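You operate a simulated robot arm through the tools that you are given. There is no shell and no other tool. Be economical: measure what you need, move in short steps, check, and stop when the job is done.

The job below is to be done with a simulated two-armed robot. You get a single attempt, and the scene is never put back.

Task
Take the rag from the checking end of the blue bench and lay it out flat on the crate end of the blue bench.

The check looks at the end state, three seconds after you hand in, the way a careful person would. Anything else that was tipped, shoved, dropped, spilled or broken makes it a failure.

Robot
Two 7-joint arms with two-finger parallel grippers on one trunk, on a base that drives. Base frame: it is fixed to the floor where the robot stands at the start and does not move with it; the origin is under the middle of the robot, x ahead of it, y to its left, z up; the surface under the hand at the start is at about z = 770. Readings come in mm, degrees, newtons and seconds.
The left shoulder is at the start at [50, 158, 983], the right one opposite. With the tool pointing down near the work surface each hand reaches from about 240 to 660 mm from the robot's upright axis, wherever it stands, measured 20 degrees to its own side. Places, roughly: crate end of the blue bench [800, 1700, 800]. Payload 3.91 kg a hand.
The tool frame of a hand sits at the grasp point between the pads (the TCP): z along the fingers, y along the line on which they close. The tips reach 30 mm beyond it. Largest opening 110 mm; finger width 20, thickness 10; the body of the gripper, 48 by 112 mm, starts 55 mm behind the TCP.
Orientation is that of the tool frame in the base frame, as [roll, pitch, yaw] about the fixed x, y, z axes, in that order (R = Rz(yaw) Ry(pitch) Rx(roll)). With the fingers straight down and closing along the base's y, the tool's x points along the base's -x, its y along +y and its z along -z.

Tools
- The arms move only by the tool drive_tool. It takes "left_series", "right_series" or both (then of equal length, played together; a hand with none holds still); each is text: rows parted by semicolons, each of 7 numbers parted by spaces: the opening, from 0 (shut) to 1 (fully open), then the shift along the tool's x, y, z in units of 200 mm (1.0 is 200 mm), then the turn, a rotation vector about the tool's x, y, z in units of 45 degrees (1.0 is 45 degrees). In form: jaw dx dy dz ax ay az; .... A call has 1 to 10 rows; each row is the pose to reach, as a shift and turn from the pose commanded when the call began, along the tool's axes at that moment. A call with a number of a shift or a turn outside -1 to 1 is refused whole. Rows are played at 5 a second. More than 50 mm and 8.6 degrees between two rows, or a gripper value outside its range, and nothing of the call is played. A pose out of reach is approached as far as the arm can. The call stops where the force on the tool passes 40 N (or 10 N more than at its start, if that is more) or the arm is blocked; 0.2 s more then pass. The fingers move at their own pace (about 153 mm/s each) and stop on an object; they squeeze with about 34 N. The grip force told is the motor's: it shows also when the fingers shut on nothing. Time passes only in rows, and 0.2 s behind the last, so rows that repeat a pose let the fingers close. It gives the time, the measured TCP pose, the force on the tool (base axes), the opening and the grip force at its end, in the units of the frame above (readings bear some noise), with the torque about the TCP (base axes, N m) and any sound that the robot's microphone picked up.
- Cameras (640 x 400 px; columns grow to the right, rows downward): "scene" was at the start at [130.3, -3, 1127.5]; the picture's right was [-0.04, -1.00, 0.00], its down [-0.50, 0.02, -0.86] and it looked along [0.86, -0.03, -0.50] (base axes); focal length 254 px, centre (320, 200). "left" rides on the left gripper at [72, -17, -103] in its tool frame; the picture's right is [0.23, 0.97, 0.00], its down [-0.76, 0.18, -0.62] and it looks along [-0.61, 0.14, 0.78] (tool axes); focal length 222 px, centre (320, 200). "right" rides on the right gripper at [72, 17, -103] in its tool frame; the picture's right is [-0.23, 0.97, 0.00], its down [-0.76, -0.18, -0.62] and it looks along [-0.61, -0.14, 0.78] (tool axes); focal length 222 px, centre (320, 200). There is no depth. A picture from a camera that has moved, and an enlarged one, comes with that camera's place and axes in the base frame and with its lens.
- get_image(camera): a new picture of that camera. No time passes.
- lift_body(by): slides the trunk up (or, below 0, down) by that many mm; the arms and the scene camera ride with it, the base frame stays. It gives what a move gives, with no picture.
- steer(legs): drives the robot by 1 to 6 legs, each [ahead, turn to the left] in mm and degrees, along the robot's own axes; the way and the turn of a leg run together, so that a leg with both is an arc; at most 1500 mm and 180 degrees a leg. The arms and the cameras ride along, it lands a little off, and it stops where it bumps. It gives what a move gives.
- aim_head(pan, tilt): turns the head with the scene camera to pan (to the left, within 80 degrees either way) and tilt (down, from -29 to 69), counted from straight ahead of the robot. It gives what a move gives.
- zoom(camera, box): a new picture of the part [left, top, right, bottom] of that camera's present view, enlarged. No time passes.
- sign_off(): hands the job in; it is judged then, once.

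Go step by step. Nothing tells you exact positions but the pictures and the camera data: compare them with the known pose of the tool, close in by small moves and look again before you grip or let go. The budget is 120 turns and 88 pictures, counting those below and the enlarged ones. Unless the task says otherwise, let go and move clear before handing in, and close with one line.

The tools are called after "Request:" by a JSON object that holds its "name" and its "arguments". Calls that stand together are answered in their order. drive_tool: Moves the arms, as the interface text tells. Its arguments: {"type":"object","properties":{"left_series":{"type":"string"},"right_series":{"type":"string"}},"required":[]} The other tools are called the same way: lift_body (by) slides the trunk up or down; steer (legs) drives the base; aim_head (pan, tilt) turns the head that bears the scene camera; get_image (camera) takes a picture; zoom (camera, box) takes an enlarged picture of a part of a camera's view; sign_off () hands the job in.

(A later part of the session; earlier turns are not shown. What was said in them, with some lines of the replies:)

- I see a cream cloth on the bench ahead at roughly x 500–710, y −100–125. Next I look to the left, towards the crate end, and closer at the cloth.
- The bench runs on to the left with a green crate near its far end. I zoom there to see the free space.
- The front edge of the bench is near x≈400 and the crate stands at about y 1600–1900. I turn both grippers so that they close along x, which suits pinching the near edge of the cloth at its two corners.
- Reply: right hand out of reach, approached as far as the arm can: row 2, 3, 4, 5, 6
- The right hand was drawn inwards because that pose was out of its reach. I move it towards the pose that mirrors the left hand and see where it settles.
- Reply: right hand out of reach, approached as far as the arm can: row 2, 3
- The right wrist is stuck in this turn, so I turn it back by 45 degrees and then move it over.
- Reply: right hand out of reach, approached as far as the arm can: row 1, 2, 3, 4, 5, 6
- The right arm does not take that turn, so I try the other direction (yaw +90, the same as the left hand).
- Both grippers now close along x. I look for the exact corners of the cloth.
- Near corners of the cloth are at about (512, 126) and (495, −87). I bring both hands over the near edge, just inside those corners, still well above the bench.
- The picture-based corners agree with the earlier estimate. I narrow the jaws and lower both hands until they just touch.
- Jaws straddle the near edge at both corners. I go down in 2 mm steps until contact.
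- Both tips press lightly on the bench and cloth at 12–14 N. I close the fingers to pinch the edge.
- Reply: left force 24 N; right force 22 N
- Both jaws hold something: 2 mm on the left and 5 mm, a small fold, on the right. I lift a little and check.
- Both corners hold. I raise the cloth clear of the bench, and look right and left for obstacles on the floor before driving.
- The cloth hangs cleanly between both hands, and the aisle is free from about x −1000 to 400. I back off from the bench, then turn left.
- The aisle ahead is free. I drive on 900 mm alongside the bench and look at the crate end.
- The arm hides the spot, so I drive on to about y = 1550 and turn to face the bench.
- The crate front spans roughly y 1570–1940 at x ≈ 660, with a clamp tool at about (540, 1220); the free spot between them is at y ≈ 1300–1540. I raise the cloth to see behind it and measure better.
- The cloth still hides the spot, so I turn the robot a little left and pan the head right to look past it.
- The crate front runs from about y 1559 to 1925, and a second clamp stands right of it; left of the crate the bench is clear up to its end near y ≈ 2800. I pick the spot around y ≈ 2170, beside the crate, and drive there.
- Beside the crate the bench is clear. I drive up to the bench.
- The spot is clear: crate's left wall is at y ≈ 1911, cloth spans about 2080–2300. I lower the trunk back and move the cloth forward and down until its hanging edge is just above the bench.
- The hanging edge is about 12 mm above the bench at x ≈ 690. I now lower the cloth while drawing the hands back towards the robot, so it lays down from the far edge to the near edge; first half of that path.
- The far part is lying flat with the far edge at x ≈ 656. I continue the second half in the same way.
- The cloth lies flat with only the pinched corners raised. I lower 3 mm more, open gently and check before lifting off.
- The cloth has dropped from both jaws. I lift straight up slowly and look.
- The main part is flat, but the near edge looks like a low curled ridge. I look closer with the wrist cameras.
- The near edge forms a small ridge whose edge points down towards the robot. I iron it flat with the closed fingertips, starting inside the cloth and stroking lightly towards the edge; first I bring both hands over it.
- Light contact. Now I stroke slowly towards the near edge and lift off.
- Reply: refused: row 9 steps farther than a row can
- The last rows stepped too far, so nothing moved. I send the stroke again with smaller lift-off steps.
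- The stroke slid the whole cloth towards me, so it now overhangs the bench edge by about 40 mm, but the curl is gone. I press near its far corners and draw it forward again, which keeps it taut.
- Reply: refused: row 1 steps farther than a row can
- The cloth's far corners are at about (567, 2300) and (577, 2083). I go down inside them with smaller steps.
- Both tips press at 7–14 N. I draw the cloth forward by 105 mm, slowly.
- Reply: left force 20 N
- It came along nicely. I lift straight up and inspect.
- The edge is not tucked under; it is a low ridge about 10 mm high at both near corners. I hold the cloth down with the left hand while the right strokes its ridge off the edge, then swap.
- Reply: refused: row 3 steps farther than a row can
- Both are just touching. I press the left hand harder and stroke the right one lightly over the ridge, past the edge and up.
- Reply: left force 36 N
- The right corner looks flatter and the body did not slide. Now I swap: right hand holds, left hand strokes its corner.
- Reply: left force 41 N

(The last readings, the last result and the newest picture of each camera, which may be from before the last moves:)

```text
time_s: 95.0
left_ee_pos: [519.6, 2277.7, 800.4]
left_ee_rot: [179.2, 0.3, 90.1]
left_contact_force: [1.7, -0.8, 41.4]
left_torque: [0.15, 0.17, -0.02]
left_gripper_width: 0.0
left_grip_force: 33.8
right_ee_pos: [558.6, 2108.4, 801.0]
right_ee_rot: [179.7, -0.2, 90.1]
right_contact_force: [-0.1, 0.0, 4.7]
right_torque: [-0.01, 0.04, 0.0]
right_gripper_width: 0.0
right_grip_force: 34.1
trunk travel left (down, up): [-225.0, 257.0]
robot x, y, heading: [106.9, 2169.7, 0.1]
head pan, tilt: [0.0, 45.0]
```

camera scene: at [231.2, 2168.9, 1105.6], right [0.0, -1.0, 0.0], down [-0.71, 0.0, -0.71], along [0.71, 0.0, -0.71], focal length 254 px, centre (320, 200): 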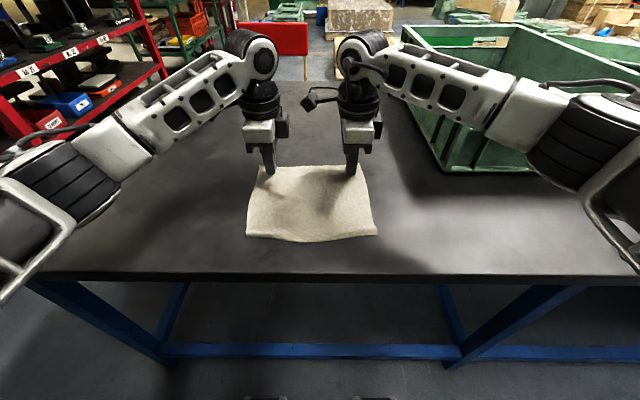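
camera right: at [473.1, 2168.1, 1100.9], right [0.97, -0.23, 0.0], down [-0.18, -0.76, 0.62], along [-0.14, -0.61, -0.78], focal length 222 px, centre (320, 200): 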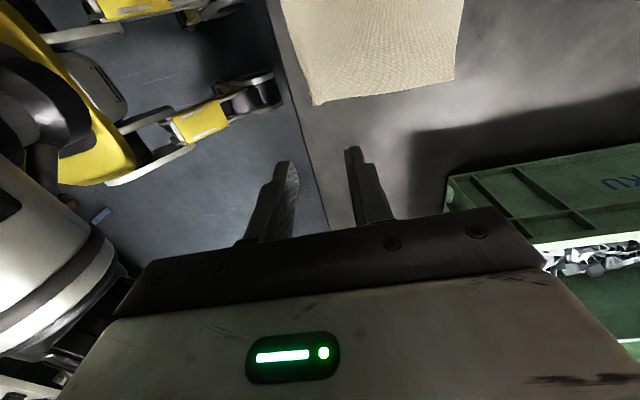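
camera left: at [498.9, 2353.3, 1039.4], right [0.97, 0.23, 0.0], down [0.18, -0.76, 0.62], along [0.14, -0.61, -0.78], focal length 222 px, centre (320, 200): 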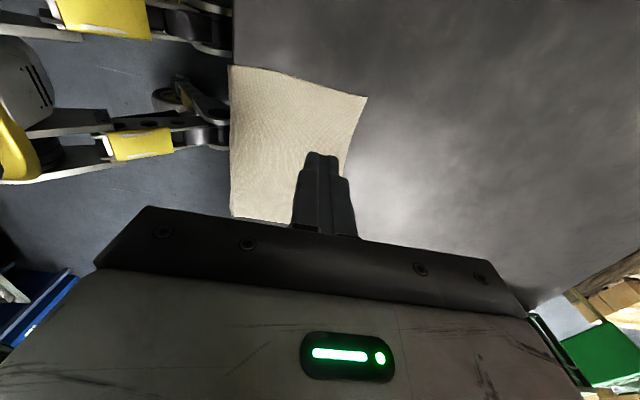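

The left presses too hard (its commanded depth was kept), so I back it off to a light touch while pressing the right hand, then stroke.

Request:
{"name": "drive_tool", "arguments": {"left_series": "0 0 0 -0.026 0 0 0;0 0 0 -0.026 0 0 0;0 0 -0.06 -0.026 0 0 0;0 0 -0.12 -0.026 0 0 0;0 0 -0.18 -0.026 0 0 0;0 0 -0.24 -0.026 0 0 0;0 0 -0.3 -0.026 0 0 0;0 0 -0.3 -0.12 0 0 0;0 0 -0.3 -0.32 0 0 0", "right_series": "0 0 0 0.008 0 0 0;0 0 0 0.012 0 0 0;0 0 0 0.012 0 0 0;0 0 0 0.012 0 0 0;0 0 0 0.012 0 0 0;0 0 0 0.012 0 0 0;0 0 0 0.012 0 0 0;0 0 0 0.012 0 0 0;0 0 0 0.012 0 0 0"}}

Request:
{"name": "drive_tool", "arguments": {"left_series": "0 0 0 -0.2 0 0 0;0 0 0 -0.4 0 0 0;0 0 0.2 -0.5 0 0 0;0 0 0.4 -0.6 0 0 0;0 0 0.6 -0.6 0 0 0", "right_series": "0 0 0 -0.15 0 0 0;0 0 0 -0.35 0 0 0;0 0 0 -0.55 0 0 0;0 0 0.1 -0.7 0 0 0;0 0 0.3 -0.7 0 0 0"}}

Request:
{"name": "zoom", "arguments": {"camera": "scene", "box": [220, 150, 404, 280]}}

```text
time_s: 97.0
left_ee_pos: [459.3, 2280.0, 859.1]
left_ee_rot: [179.8, 0.0, 90.1]
left_contact_force: [-0.7, 0.8, -0.5]
left_torque: [0.0, 0.01, -0.01]
left_gripper_width: 0.0
left_grip_force: 34.0
right_ee_pos: [560.5, 2110.3, 801.0]
right_ee_rot: [179.5, -0.2, 89.9]
right_contact_force: [-1.6, -5.8, 36.0]
right_torque: [-0.24, 0.17, 0.05]
right_gripper_width: 0.0
right_grip_force: 33.6
trunk travel left (down, up): [-225.0, 257.0]
robot x, y, heading: [108.9, 2165.1, 0.1]
head pan, tilt: [0.0, 45.0]
```

```text
time_s: 98.2
left_ee_pos: [579.8, 2279.8, 977.0]
left_ee_rot: [180.0, 0.0, 90.0]
left_contact_force: [0.2, 0.6, -0.3]
left_torque: [0.0, 0.0, 0.01]
left_gripper_width: 0.0
left_grip_force: 33.8
right_ee_pos: [621.1, 2107.1, 938.8]
right_ee_rot: [180.0, -0.1, 90.1]
right_contact_force: [0.9, 0.4, 0.1]
right_torque: [0.0, -0.01, 0.0]
right_gripper_width: 0.0
right_grip_force: 34.2
trunk travel left (down, up): [-225.0, 257.0]
robot x, y, heading: [109.3, 2171.0, 0.4]
head pan, tilt: [0.0, 45.0]
```

```text
3.08 times, centred on (312, 215) of scene
camera zoom: at [233.1, 2169.1, 1105.3], right [0.0, -1.0, 0.0], down [-0.71, 0.0, -0.71], along [0.71, 0.0, -0.71], focal length 783 px, centre (345, 154)
```

zoom: 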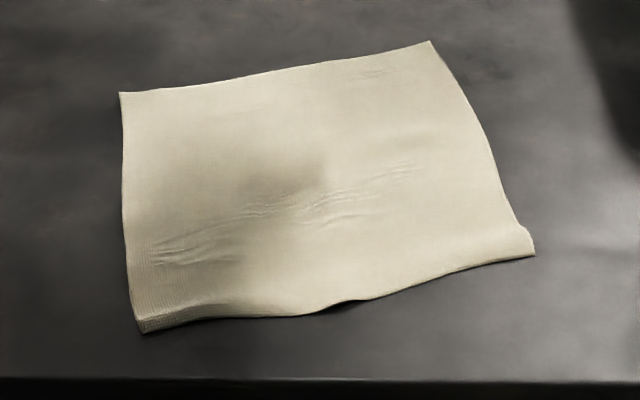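

The cloth stayed on the bench but turned by about 15 degrees and got slight wrinkles. I press near the far corners again and draw forward and slightly apart, more with the left, to square and tension it.

Request:
{"name": "drive_tool", "arguments": {"left_series": "0 0.04 0.05 0.15 0 0 0;0 0.08 0.1 0.33 0 0 0;0 0.1 0.125 0.53 0 0 0;0 0.1 0.125 0.73 0 0 0;0 0.1 0.125 0.85 0 0 0;0 0.1 0.125 0.87 0 0 0;0 0.1 0.125 0.88 0 0 0", "right_series": "0 0.02 0.05 0.1 0 0 0;0 0.04 0.1 0.2 0 0 0;0 0.055 0.17 0.35 0 0 0;0 0.055 0.17 0.5 0 0 0;0 0.055 0.17 0.65 0 0 0;0 0.055 0.17 0.68 0 0 0;0 0.055 0.17 0.69 0 0 0"}}

```text
time_s: 99.8
left_ee_pos: [605.0, 2299.5, 804.2]
left_ee_rot: [-180.0, 0.0, 90.0]
left_contact_force: [0.0, 1.1, -0.2]
left_torque: [0.0, 0.01, 0.01]
left_gripper_width: 0.0
left_grip_force: 33.5
right_ee_pos: [655.8, 2120.9, 800.8]
right_ee_rot: [179.8, 0.0, 90.1]
right_contact_force: [0.9, -0.8, 2.9]
right_torque: [-0.02, -0.02, 0.0]
right_gripper_width: 0.0
right_grip_force: 34.0
trunk travel left (down, up): [-225.0, 257.0]
robot x, y, heading: [108.8, 2170.9, 0.1]
head pan, tilt: [0.0, 45.0]
```

Request:
{"name": "drive_tool", "arguments": {"left_series": "0 0 0 0.012 0 0 0;0 0 0 0.024 0 0 0;0 0.01 0.06 0.024 0 0 0;0 0.015 0.12 0.024 0 0 0;0 0.02 0.18 0.024 0 0 0;0 0.02 0.24 0.024 0 0 0;0 0.02 0.3 0.024 0 0 0;0 0.02 0.33 0.024 0 0 0;0 0.02 0.36 0.024 0 0 0", "right_series": "0 0 0 0.003 0 0 0;0 0 0 0.006 0 0 0;0 -0.01 0.01 0.006 0 0 0;0 -0.015 0.02 0.006 0 0 0;0 -0.02 0.03 0.006 0 0 0;0 -0.02 0.04 0.006 0 0 0;0 -0.02 0.05 0.006 0 0 0;0 -0.02 0.07 0.006 0 0 0;0 -0.02 0.1 0.006 0 0 0"}}

Request:
{"name": "drive_tool", "arguments": {"left_series": "0 0 0 -0.1 0 0 0;0 0 0 -0.3 0 0 0;0 0 0 -0.5 0 0 0;0 0 0 -0.7 0 0 0;0 0 0 -0.9 0 0 0", "right_series": "0 0 0 -0.1 0 0 0;0 0 0 -0.3 0 0 0;0 0 0 -0.5 0 0 0;0 0 0 -0.7 0 0 0;0 0 0 -0.9 0 0 0"}}

Request:
{"name": "zoom", "arguments": {"camera": "scene", "box": [220, 140, 404, 270]}}

```text
time_s: 101.8
left_ee_pos: [676.4, 2302.9, 800.4]
left_ee_rot: [179.6, 0.0, 90.0]
left_contact_force: [-4.8, -0.4, 21.1]
left_torque: [0.01, 0.14, -0.04]
left_gripper_width: 0.0
left_grip_force: 33.9
right_ee_pos: [672.7, 2116.2, 801.6]
right_ee_rot: [179.8, 0.0, 90.1]
right_contact_force: [-2.7, 0.2, 10.7]
right_torque: [-0.02, 0.05, -0.01]
right_gripper_width: 0.1
right_grip_force: 34.1
trunk travel left (down, up): [-225.0, 257.0]
robot x, y, heading: [114.3, 2167.7, 0.3]
head pan, tilt: [0.0, 45.0]
```

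```text
time_s: 103.0
left_ee_pos: [676.3, 2304.1, 981.2]
left_ee_rot: [180.0, 0.0, 90.1]
left_contact_force: [-0.4, 0.0, -0.6]
left_torque: [0.03, 0.0, 0.01]
left_gripper_width: 0.0
left_grip_force: 33.7
right_ee_pos: [672.8, 2117.1, 976.9]
right_ee_rot: [-180.0, -0.1, 90.1]
right_contact_force: [1.0, 0.1, 0.6]
right_torque: [-0.01, -0.03, -0.01]
right_gripper_width: 0.2
right_grip_force: 33.5
trunk travel left (down, up): [-225.0, 257.0]
robot x, y, heading: [111.0, 2169.7, 0.3]
head pan, tilt: [0.0, 45.0]
```

```text
3.08 times, centred on (312, 205) of scene
camera zoom: at [232.7, 2169.1, 1105.3], right [0.0, -1.0, 0.0], down [-0.71, 0.0, -0.71], along [0.71, 0.0, -0.71], focal length 783 px, centre (345, 185)
```

zoom: 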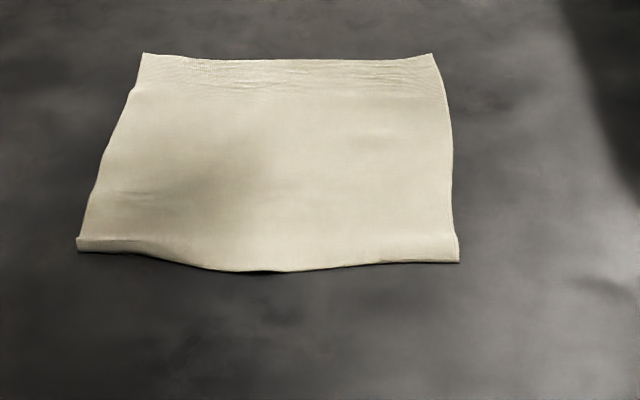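

The cloth is square again and lies flat, apart from small bumps near the edge. I look closely at the near edge.

Request:
{"name": "zoom", "arguments": {"camera": "scene", "box": [235, 190, 305, 235]}}

Request:
{"name": "zoom", "arguments": {"camera": "scene", "box": [295, 190, 365, 235]}}

Request:
{"name": "get_image", "arguments": {"camera": "left"}}

```text
8.89 times, centred on (270, 212) of scene
camera zoom: at [232.7, 2169.1, 1105.3], right [0.0, -1.0, 0.0], down [-0.71, 0.0, -0.71], along [0.71, 0.0, -0.71], focal length 2261 px, centre (764, 89)
```

zoom: 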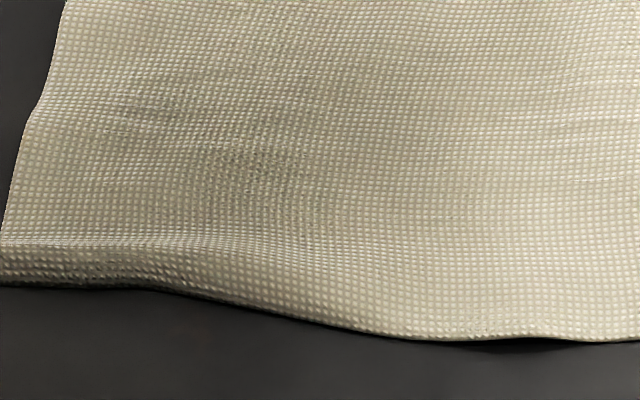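

```text
8.89 times, centred on (330, 212) of scene
camera zoom: at [232.7, 2169.1, 1105.3], right [0.0, -1.0, 0.0], down [-0.71, 0.0, -0.71], along [0.71, 0.0, -0.71], focal length 2261 px, centre (231, 89)
```

zoom: 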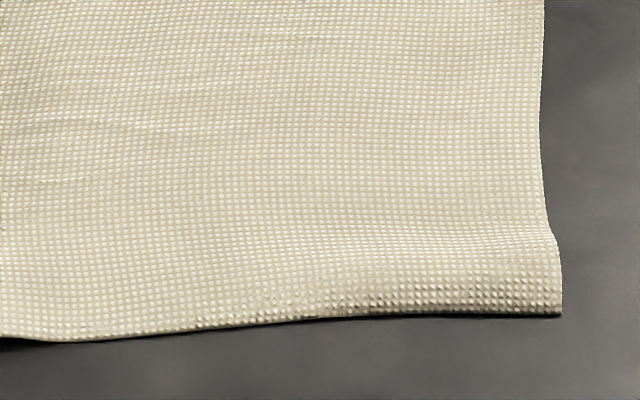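

```text
27 pictures are left
camera left: at [659.2, 2377.5, 1082.2], right [0.97, 0.23, 0.0], down [0.18, -0.76, 0.62], along [0.14, -0.61, -0.78], focal length 222 px, centre (320, 200)
```

left: 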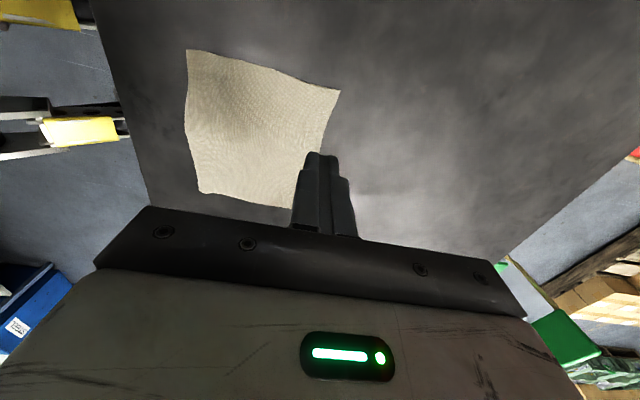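

Only a few mm of ridge remain at the near corners. I stamp them straight down lightly, without dragging.

Request:
{"name": "drive_tool", "arguments": {"left_series": "0 0 -0.2 0 0 0 0;0 0 -0.4 0 0 0 0;0 0 -0.6 0.1 0 0 0;0 0 -0.77 0.2 0 0 0;0 0 -0.77 0.4 0 0 0;0 0 -0.77 0.6 0 0 0;0 0 -0.77 0.8 0 0 0;0 0 -0.77 0.87 0 0 0;0 0 -0.77 0.89 0 0 0;0 0 -0.77 0.89 0 0 0", "right_series": "0 0 -0.2 0 0 0 0;0 0 -0.4 0 0 0 0;0 0 -0.6 0.1 0 0 0;0 0 -0.785 0.2 0 0 0;0 0 -0.785 0.4 0 0 0;0 0 -0.785 0.6 0 0 0;0 0 -0.785 0.8 0 0 0;0 0 -0.785 0.87 0 0 0;0 0 -0.785 0.895 0 0 0;0 0 -0.785 0.895 0 0 0"}}

Request:
{"name": "drive_tool", "arguments": {"left_series": "0 0 0 -0.1 0 0 0;0 0 0 -0.3 0 0 0;0 0 0 -0.5 0 0 0;0 0 0.15 -0.6 0 0 0;0 0 0.35 -0.7 0 0 0;0 0 0.55 -0.8 0 0 0", "right_series": "0 0 0 -0.1 0 0 0;0 0 0 -0.3 0 0 0;0 0 0 -0.5 0 0 0;0 0 0.15 -0.6 0 0 0;0 0 0.35 -0.7 0 0 0;0 0 0.55 -0.8 0 0 0"}}

Request:
{"name": "zoom", "arguments": {"camera": "scene", "box": [220, 140, 404, 270]}}

```text
time_s: 105.2
left_ee_pos: [522.7, 2303.2, 801.5]
left_ee_rot: [179.9, -0.1, 90.0]
left_contact_force: [-0.7, 1.1, 7.1]
left_torque: [0.07, 0.01, 0.01]
left_gripper_width: 0.2
left_grip_force: 34.1
right_ee_pos: [517.6, 2115.7, 800.8]
right_ee_rot: [179.9, -0.1, 90.2]
right_contact_force: [-0.4, 0.8, 1.8]
right_torque: [0.01, 0.03, -0.01]
right_gripper_width: 0.0
right_grip_force: 34.2
trunk travel left (down, up): [-225.0, 257.0]
robot x, y, heading: [108.0, 2169.6, 0.5]
head pan, tilt: [0.0, 45.0]
```

```text
time_s: 106.6
left_ee_pos: [633.8, 2304.0, 960.5]
left_ee_rot: [-180.0, 0.0, 90.0]
left_contact_force: [0.0, 1.0, 0.0]
left_torque: [0.03, 0.03, 0.03]
left_gripper_width: 0.1
left_grip_force: 33.7
right_ee_pos: [624.4, 2110.8, 958.4]
right_ee_rot: [-180.0, 0.0, 90.1]
right_contact_force: [-0.8, -0.1, 0.3]
right_torque: [0.0, 0.01, 0.0]
right_gripper_width: 0.0
right_grip_force: 33.9
trunk travel left (down, up): [-225.0, 257.0]
robot x, y, heading: [112.1, 2164.1, 0.2]
head pan, tilt: [0.0, 45.0]
```

```text
3.08 times, centred on (312, 205) of scene
camera zoom: at [233.0, 2169.1, 1105.3], right [0.0, -1.0, 0.0], down [-0.71, 0.0, -0.71], along [0.71, 0.0, -0.71], focal length 783 px, centre (345, 185)
```

zoom: 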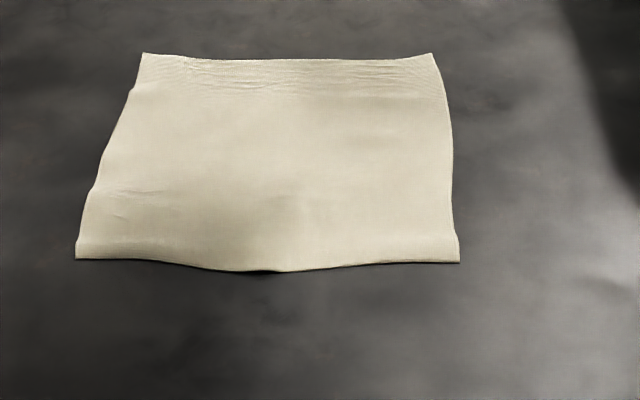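

The cloth now lies flat, with its full outline visible, beside the crate. I raise the hands clear, back off a little and take a last look.

Request:
{"name": "drive_tool", "arguments": {"left_series": "0 0 0 -0.2 0 0 0;0 0 0 -0.4 0 0 0;0 0 0 -0.5 0 0 0", "right_series": "0 0 0 -0.2 0 0 0;0 0 0 -0.4 0 0 0;0 0 0 -0.5 0 0 0"}}

Request:
{"name": "steer", "arguments": {"legs": [[-400, 0]]}}

Request:
{"name": "aim_head", "arguments": {"pan": 0, "tilt": 30}}

Request:
{"name": "get_image", "arguments": {"camera": "scene"}}

```text
time_s: 107.4
left_ee_pos: [631.5, 2303.1, 1060.7]
left_ee_rot: [-180.0, 0.0, 90.1]
left_contact_force: [0.2, 0.2, 0.0]
left_torque: [-0.01, 0.02, -0.04]
left_gripper_width: 0.1
left_grip_force: 33.9
right_ee_pos: [625.8, 2114.6, 1057.7]
right_ee_rot: [179.9, -0.1, 90.1]
right_contact_force: [-0.2, -0.4, 0.9]
right_torque: [-0.02, -0.04, 0.01]
right_gripper_width: 0.2
right_grip_force: 33.9
trunk travel left (down, up): [-225.0, 257.0]
robot x, y, heading: [110.6, 2169.2, 0.4]
head pan, tilt: [0.0, 45.0]
```

```text
time_s: 109.9
left_ee_pos: [222.5, 2300.3, 1060.7]
left_ee_rot: [180.0, 0.0, 90.1]
left_contact_force: [0.3, -1.0, 0.8]
left_torque: [0.04, -0.04, -0.01]
left_gripper_width: 0.0
left_grip_force: 33.7
right_ee_pos: [216.9, 2114.2, 1058.8]
right_ee_rot: [-180.0, 0.0, 90.1]
right_contact_force: [0.2, 0.2, -0.6]
right_torque: [-0.01, 0.0, -0.02]
right_gripper_width: 0.1
right_grip_force: 33.9
trunk travel left (down, up): [-225.0, 257.0]
robot x, y, heading: [-297.0, 2162.0, 0.1]
head pan, tilt: [0.0, 45.0]
```

```text
time_s: 110.7
left_ee_pos: [223.0, 2300.5, 1061.0]
left_ee_rot: [180.0, -0.1, 90.0]
left_contact_force: [-0.5, 0.0, 0.2]
left_torque: [0.0, -0.02, -0.01]
left_gripper_width: 0.2
left_grip_force: 34.0
right_ee_pos: [216.9, 2112.5, 1057.9]
right_ee_rot: [-180.0, 0.0, 90.0]
right_contact_force: [0.9, -0.4, -0.1]
right_torque: [0.0, 0.03, 0.01]
right_gripper_width: 0.0
right_grip_force: 34.0
trunk travel left (down, up): [-225.0, 257.0]
robot x, y, heading: [-295.8, 2168.6, -0.0]
head pan, tilt: [0.0, 30.0]
```

```text
25 pictures are left
camera scene: at [-166.4, 2167.3, 1127.9], right [0.0, -1.0, 0.0], down [-0.5, 0.0, -0.87], along [0.87, 0.0, -0.5], focal length 254 px, centre (320, 200)
```

scene: 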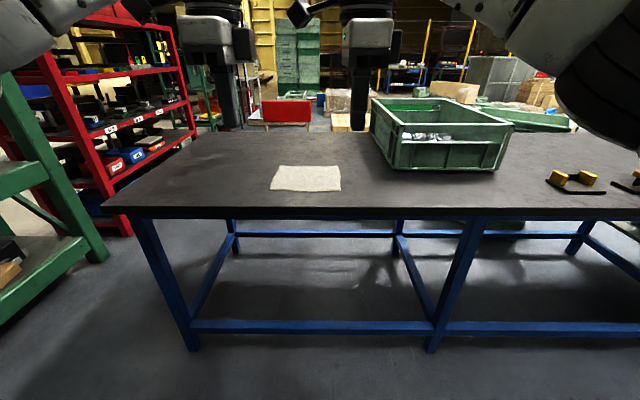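

The rag lies flat on the bench beside the crate, the hands are clear and nothing else was disturbed; I hand in.

Request:
{"name": "sign_off", "arguments": {}}

```text
The job is handed in.
```

The rag is laid out on the crate end of the blue bench, just left of the crate. It is flat apart from a few millimetres of unevenness along the near edge, and I saw nothing else moved.
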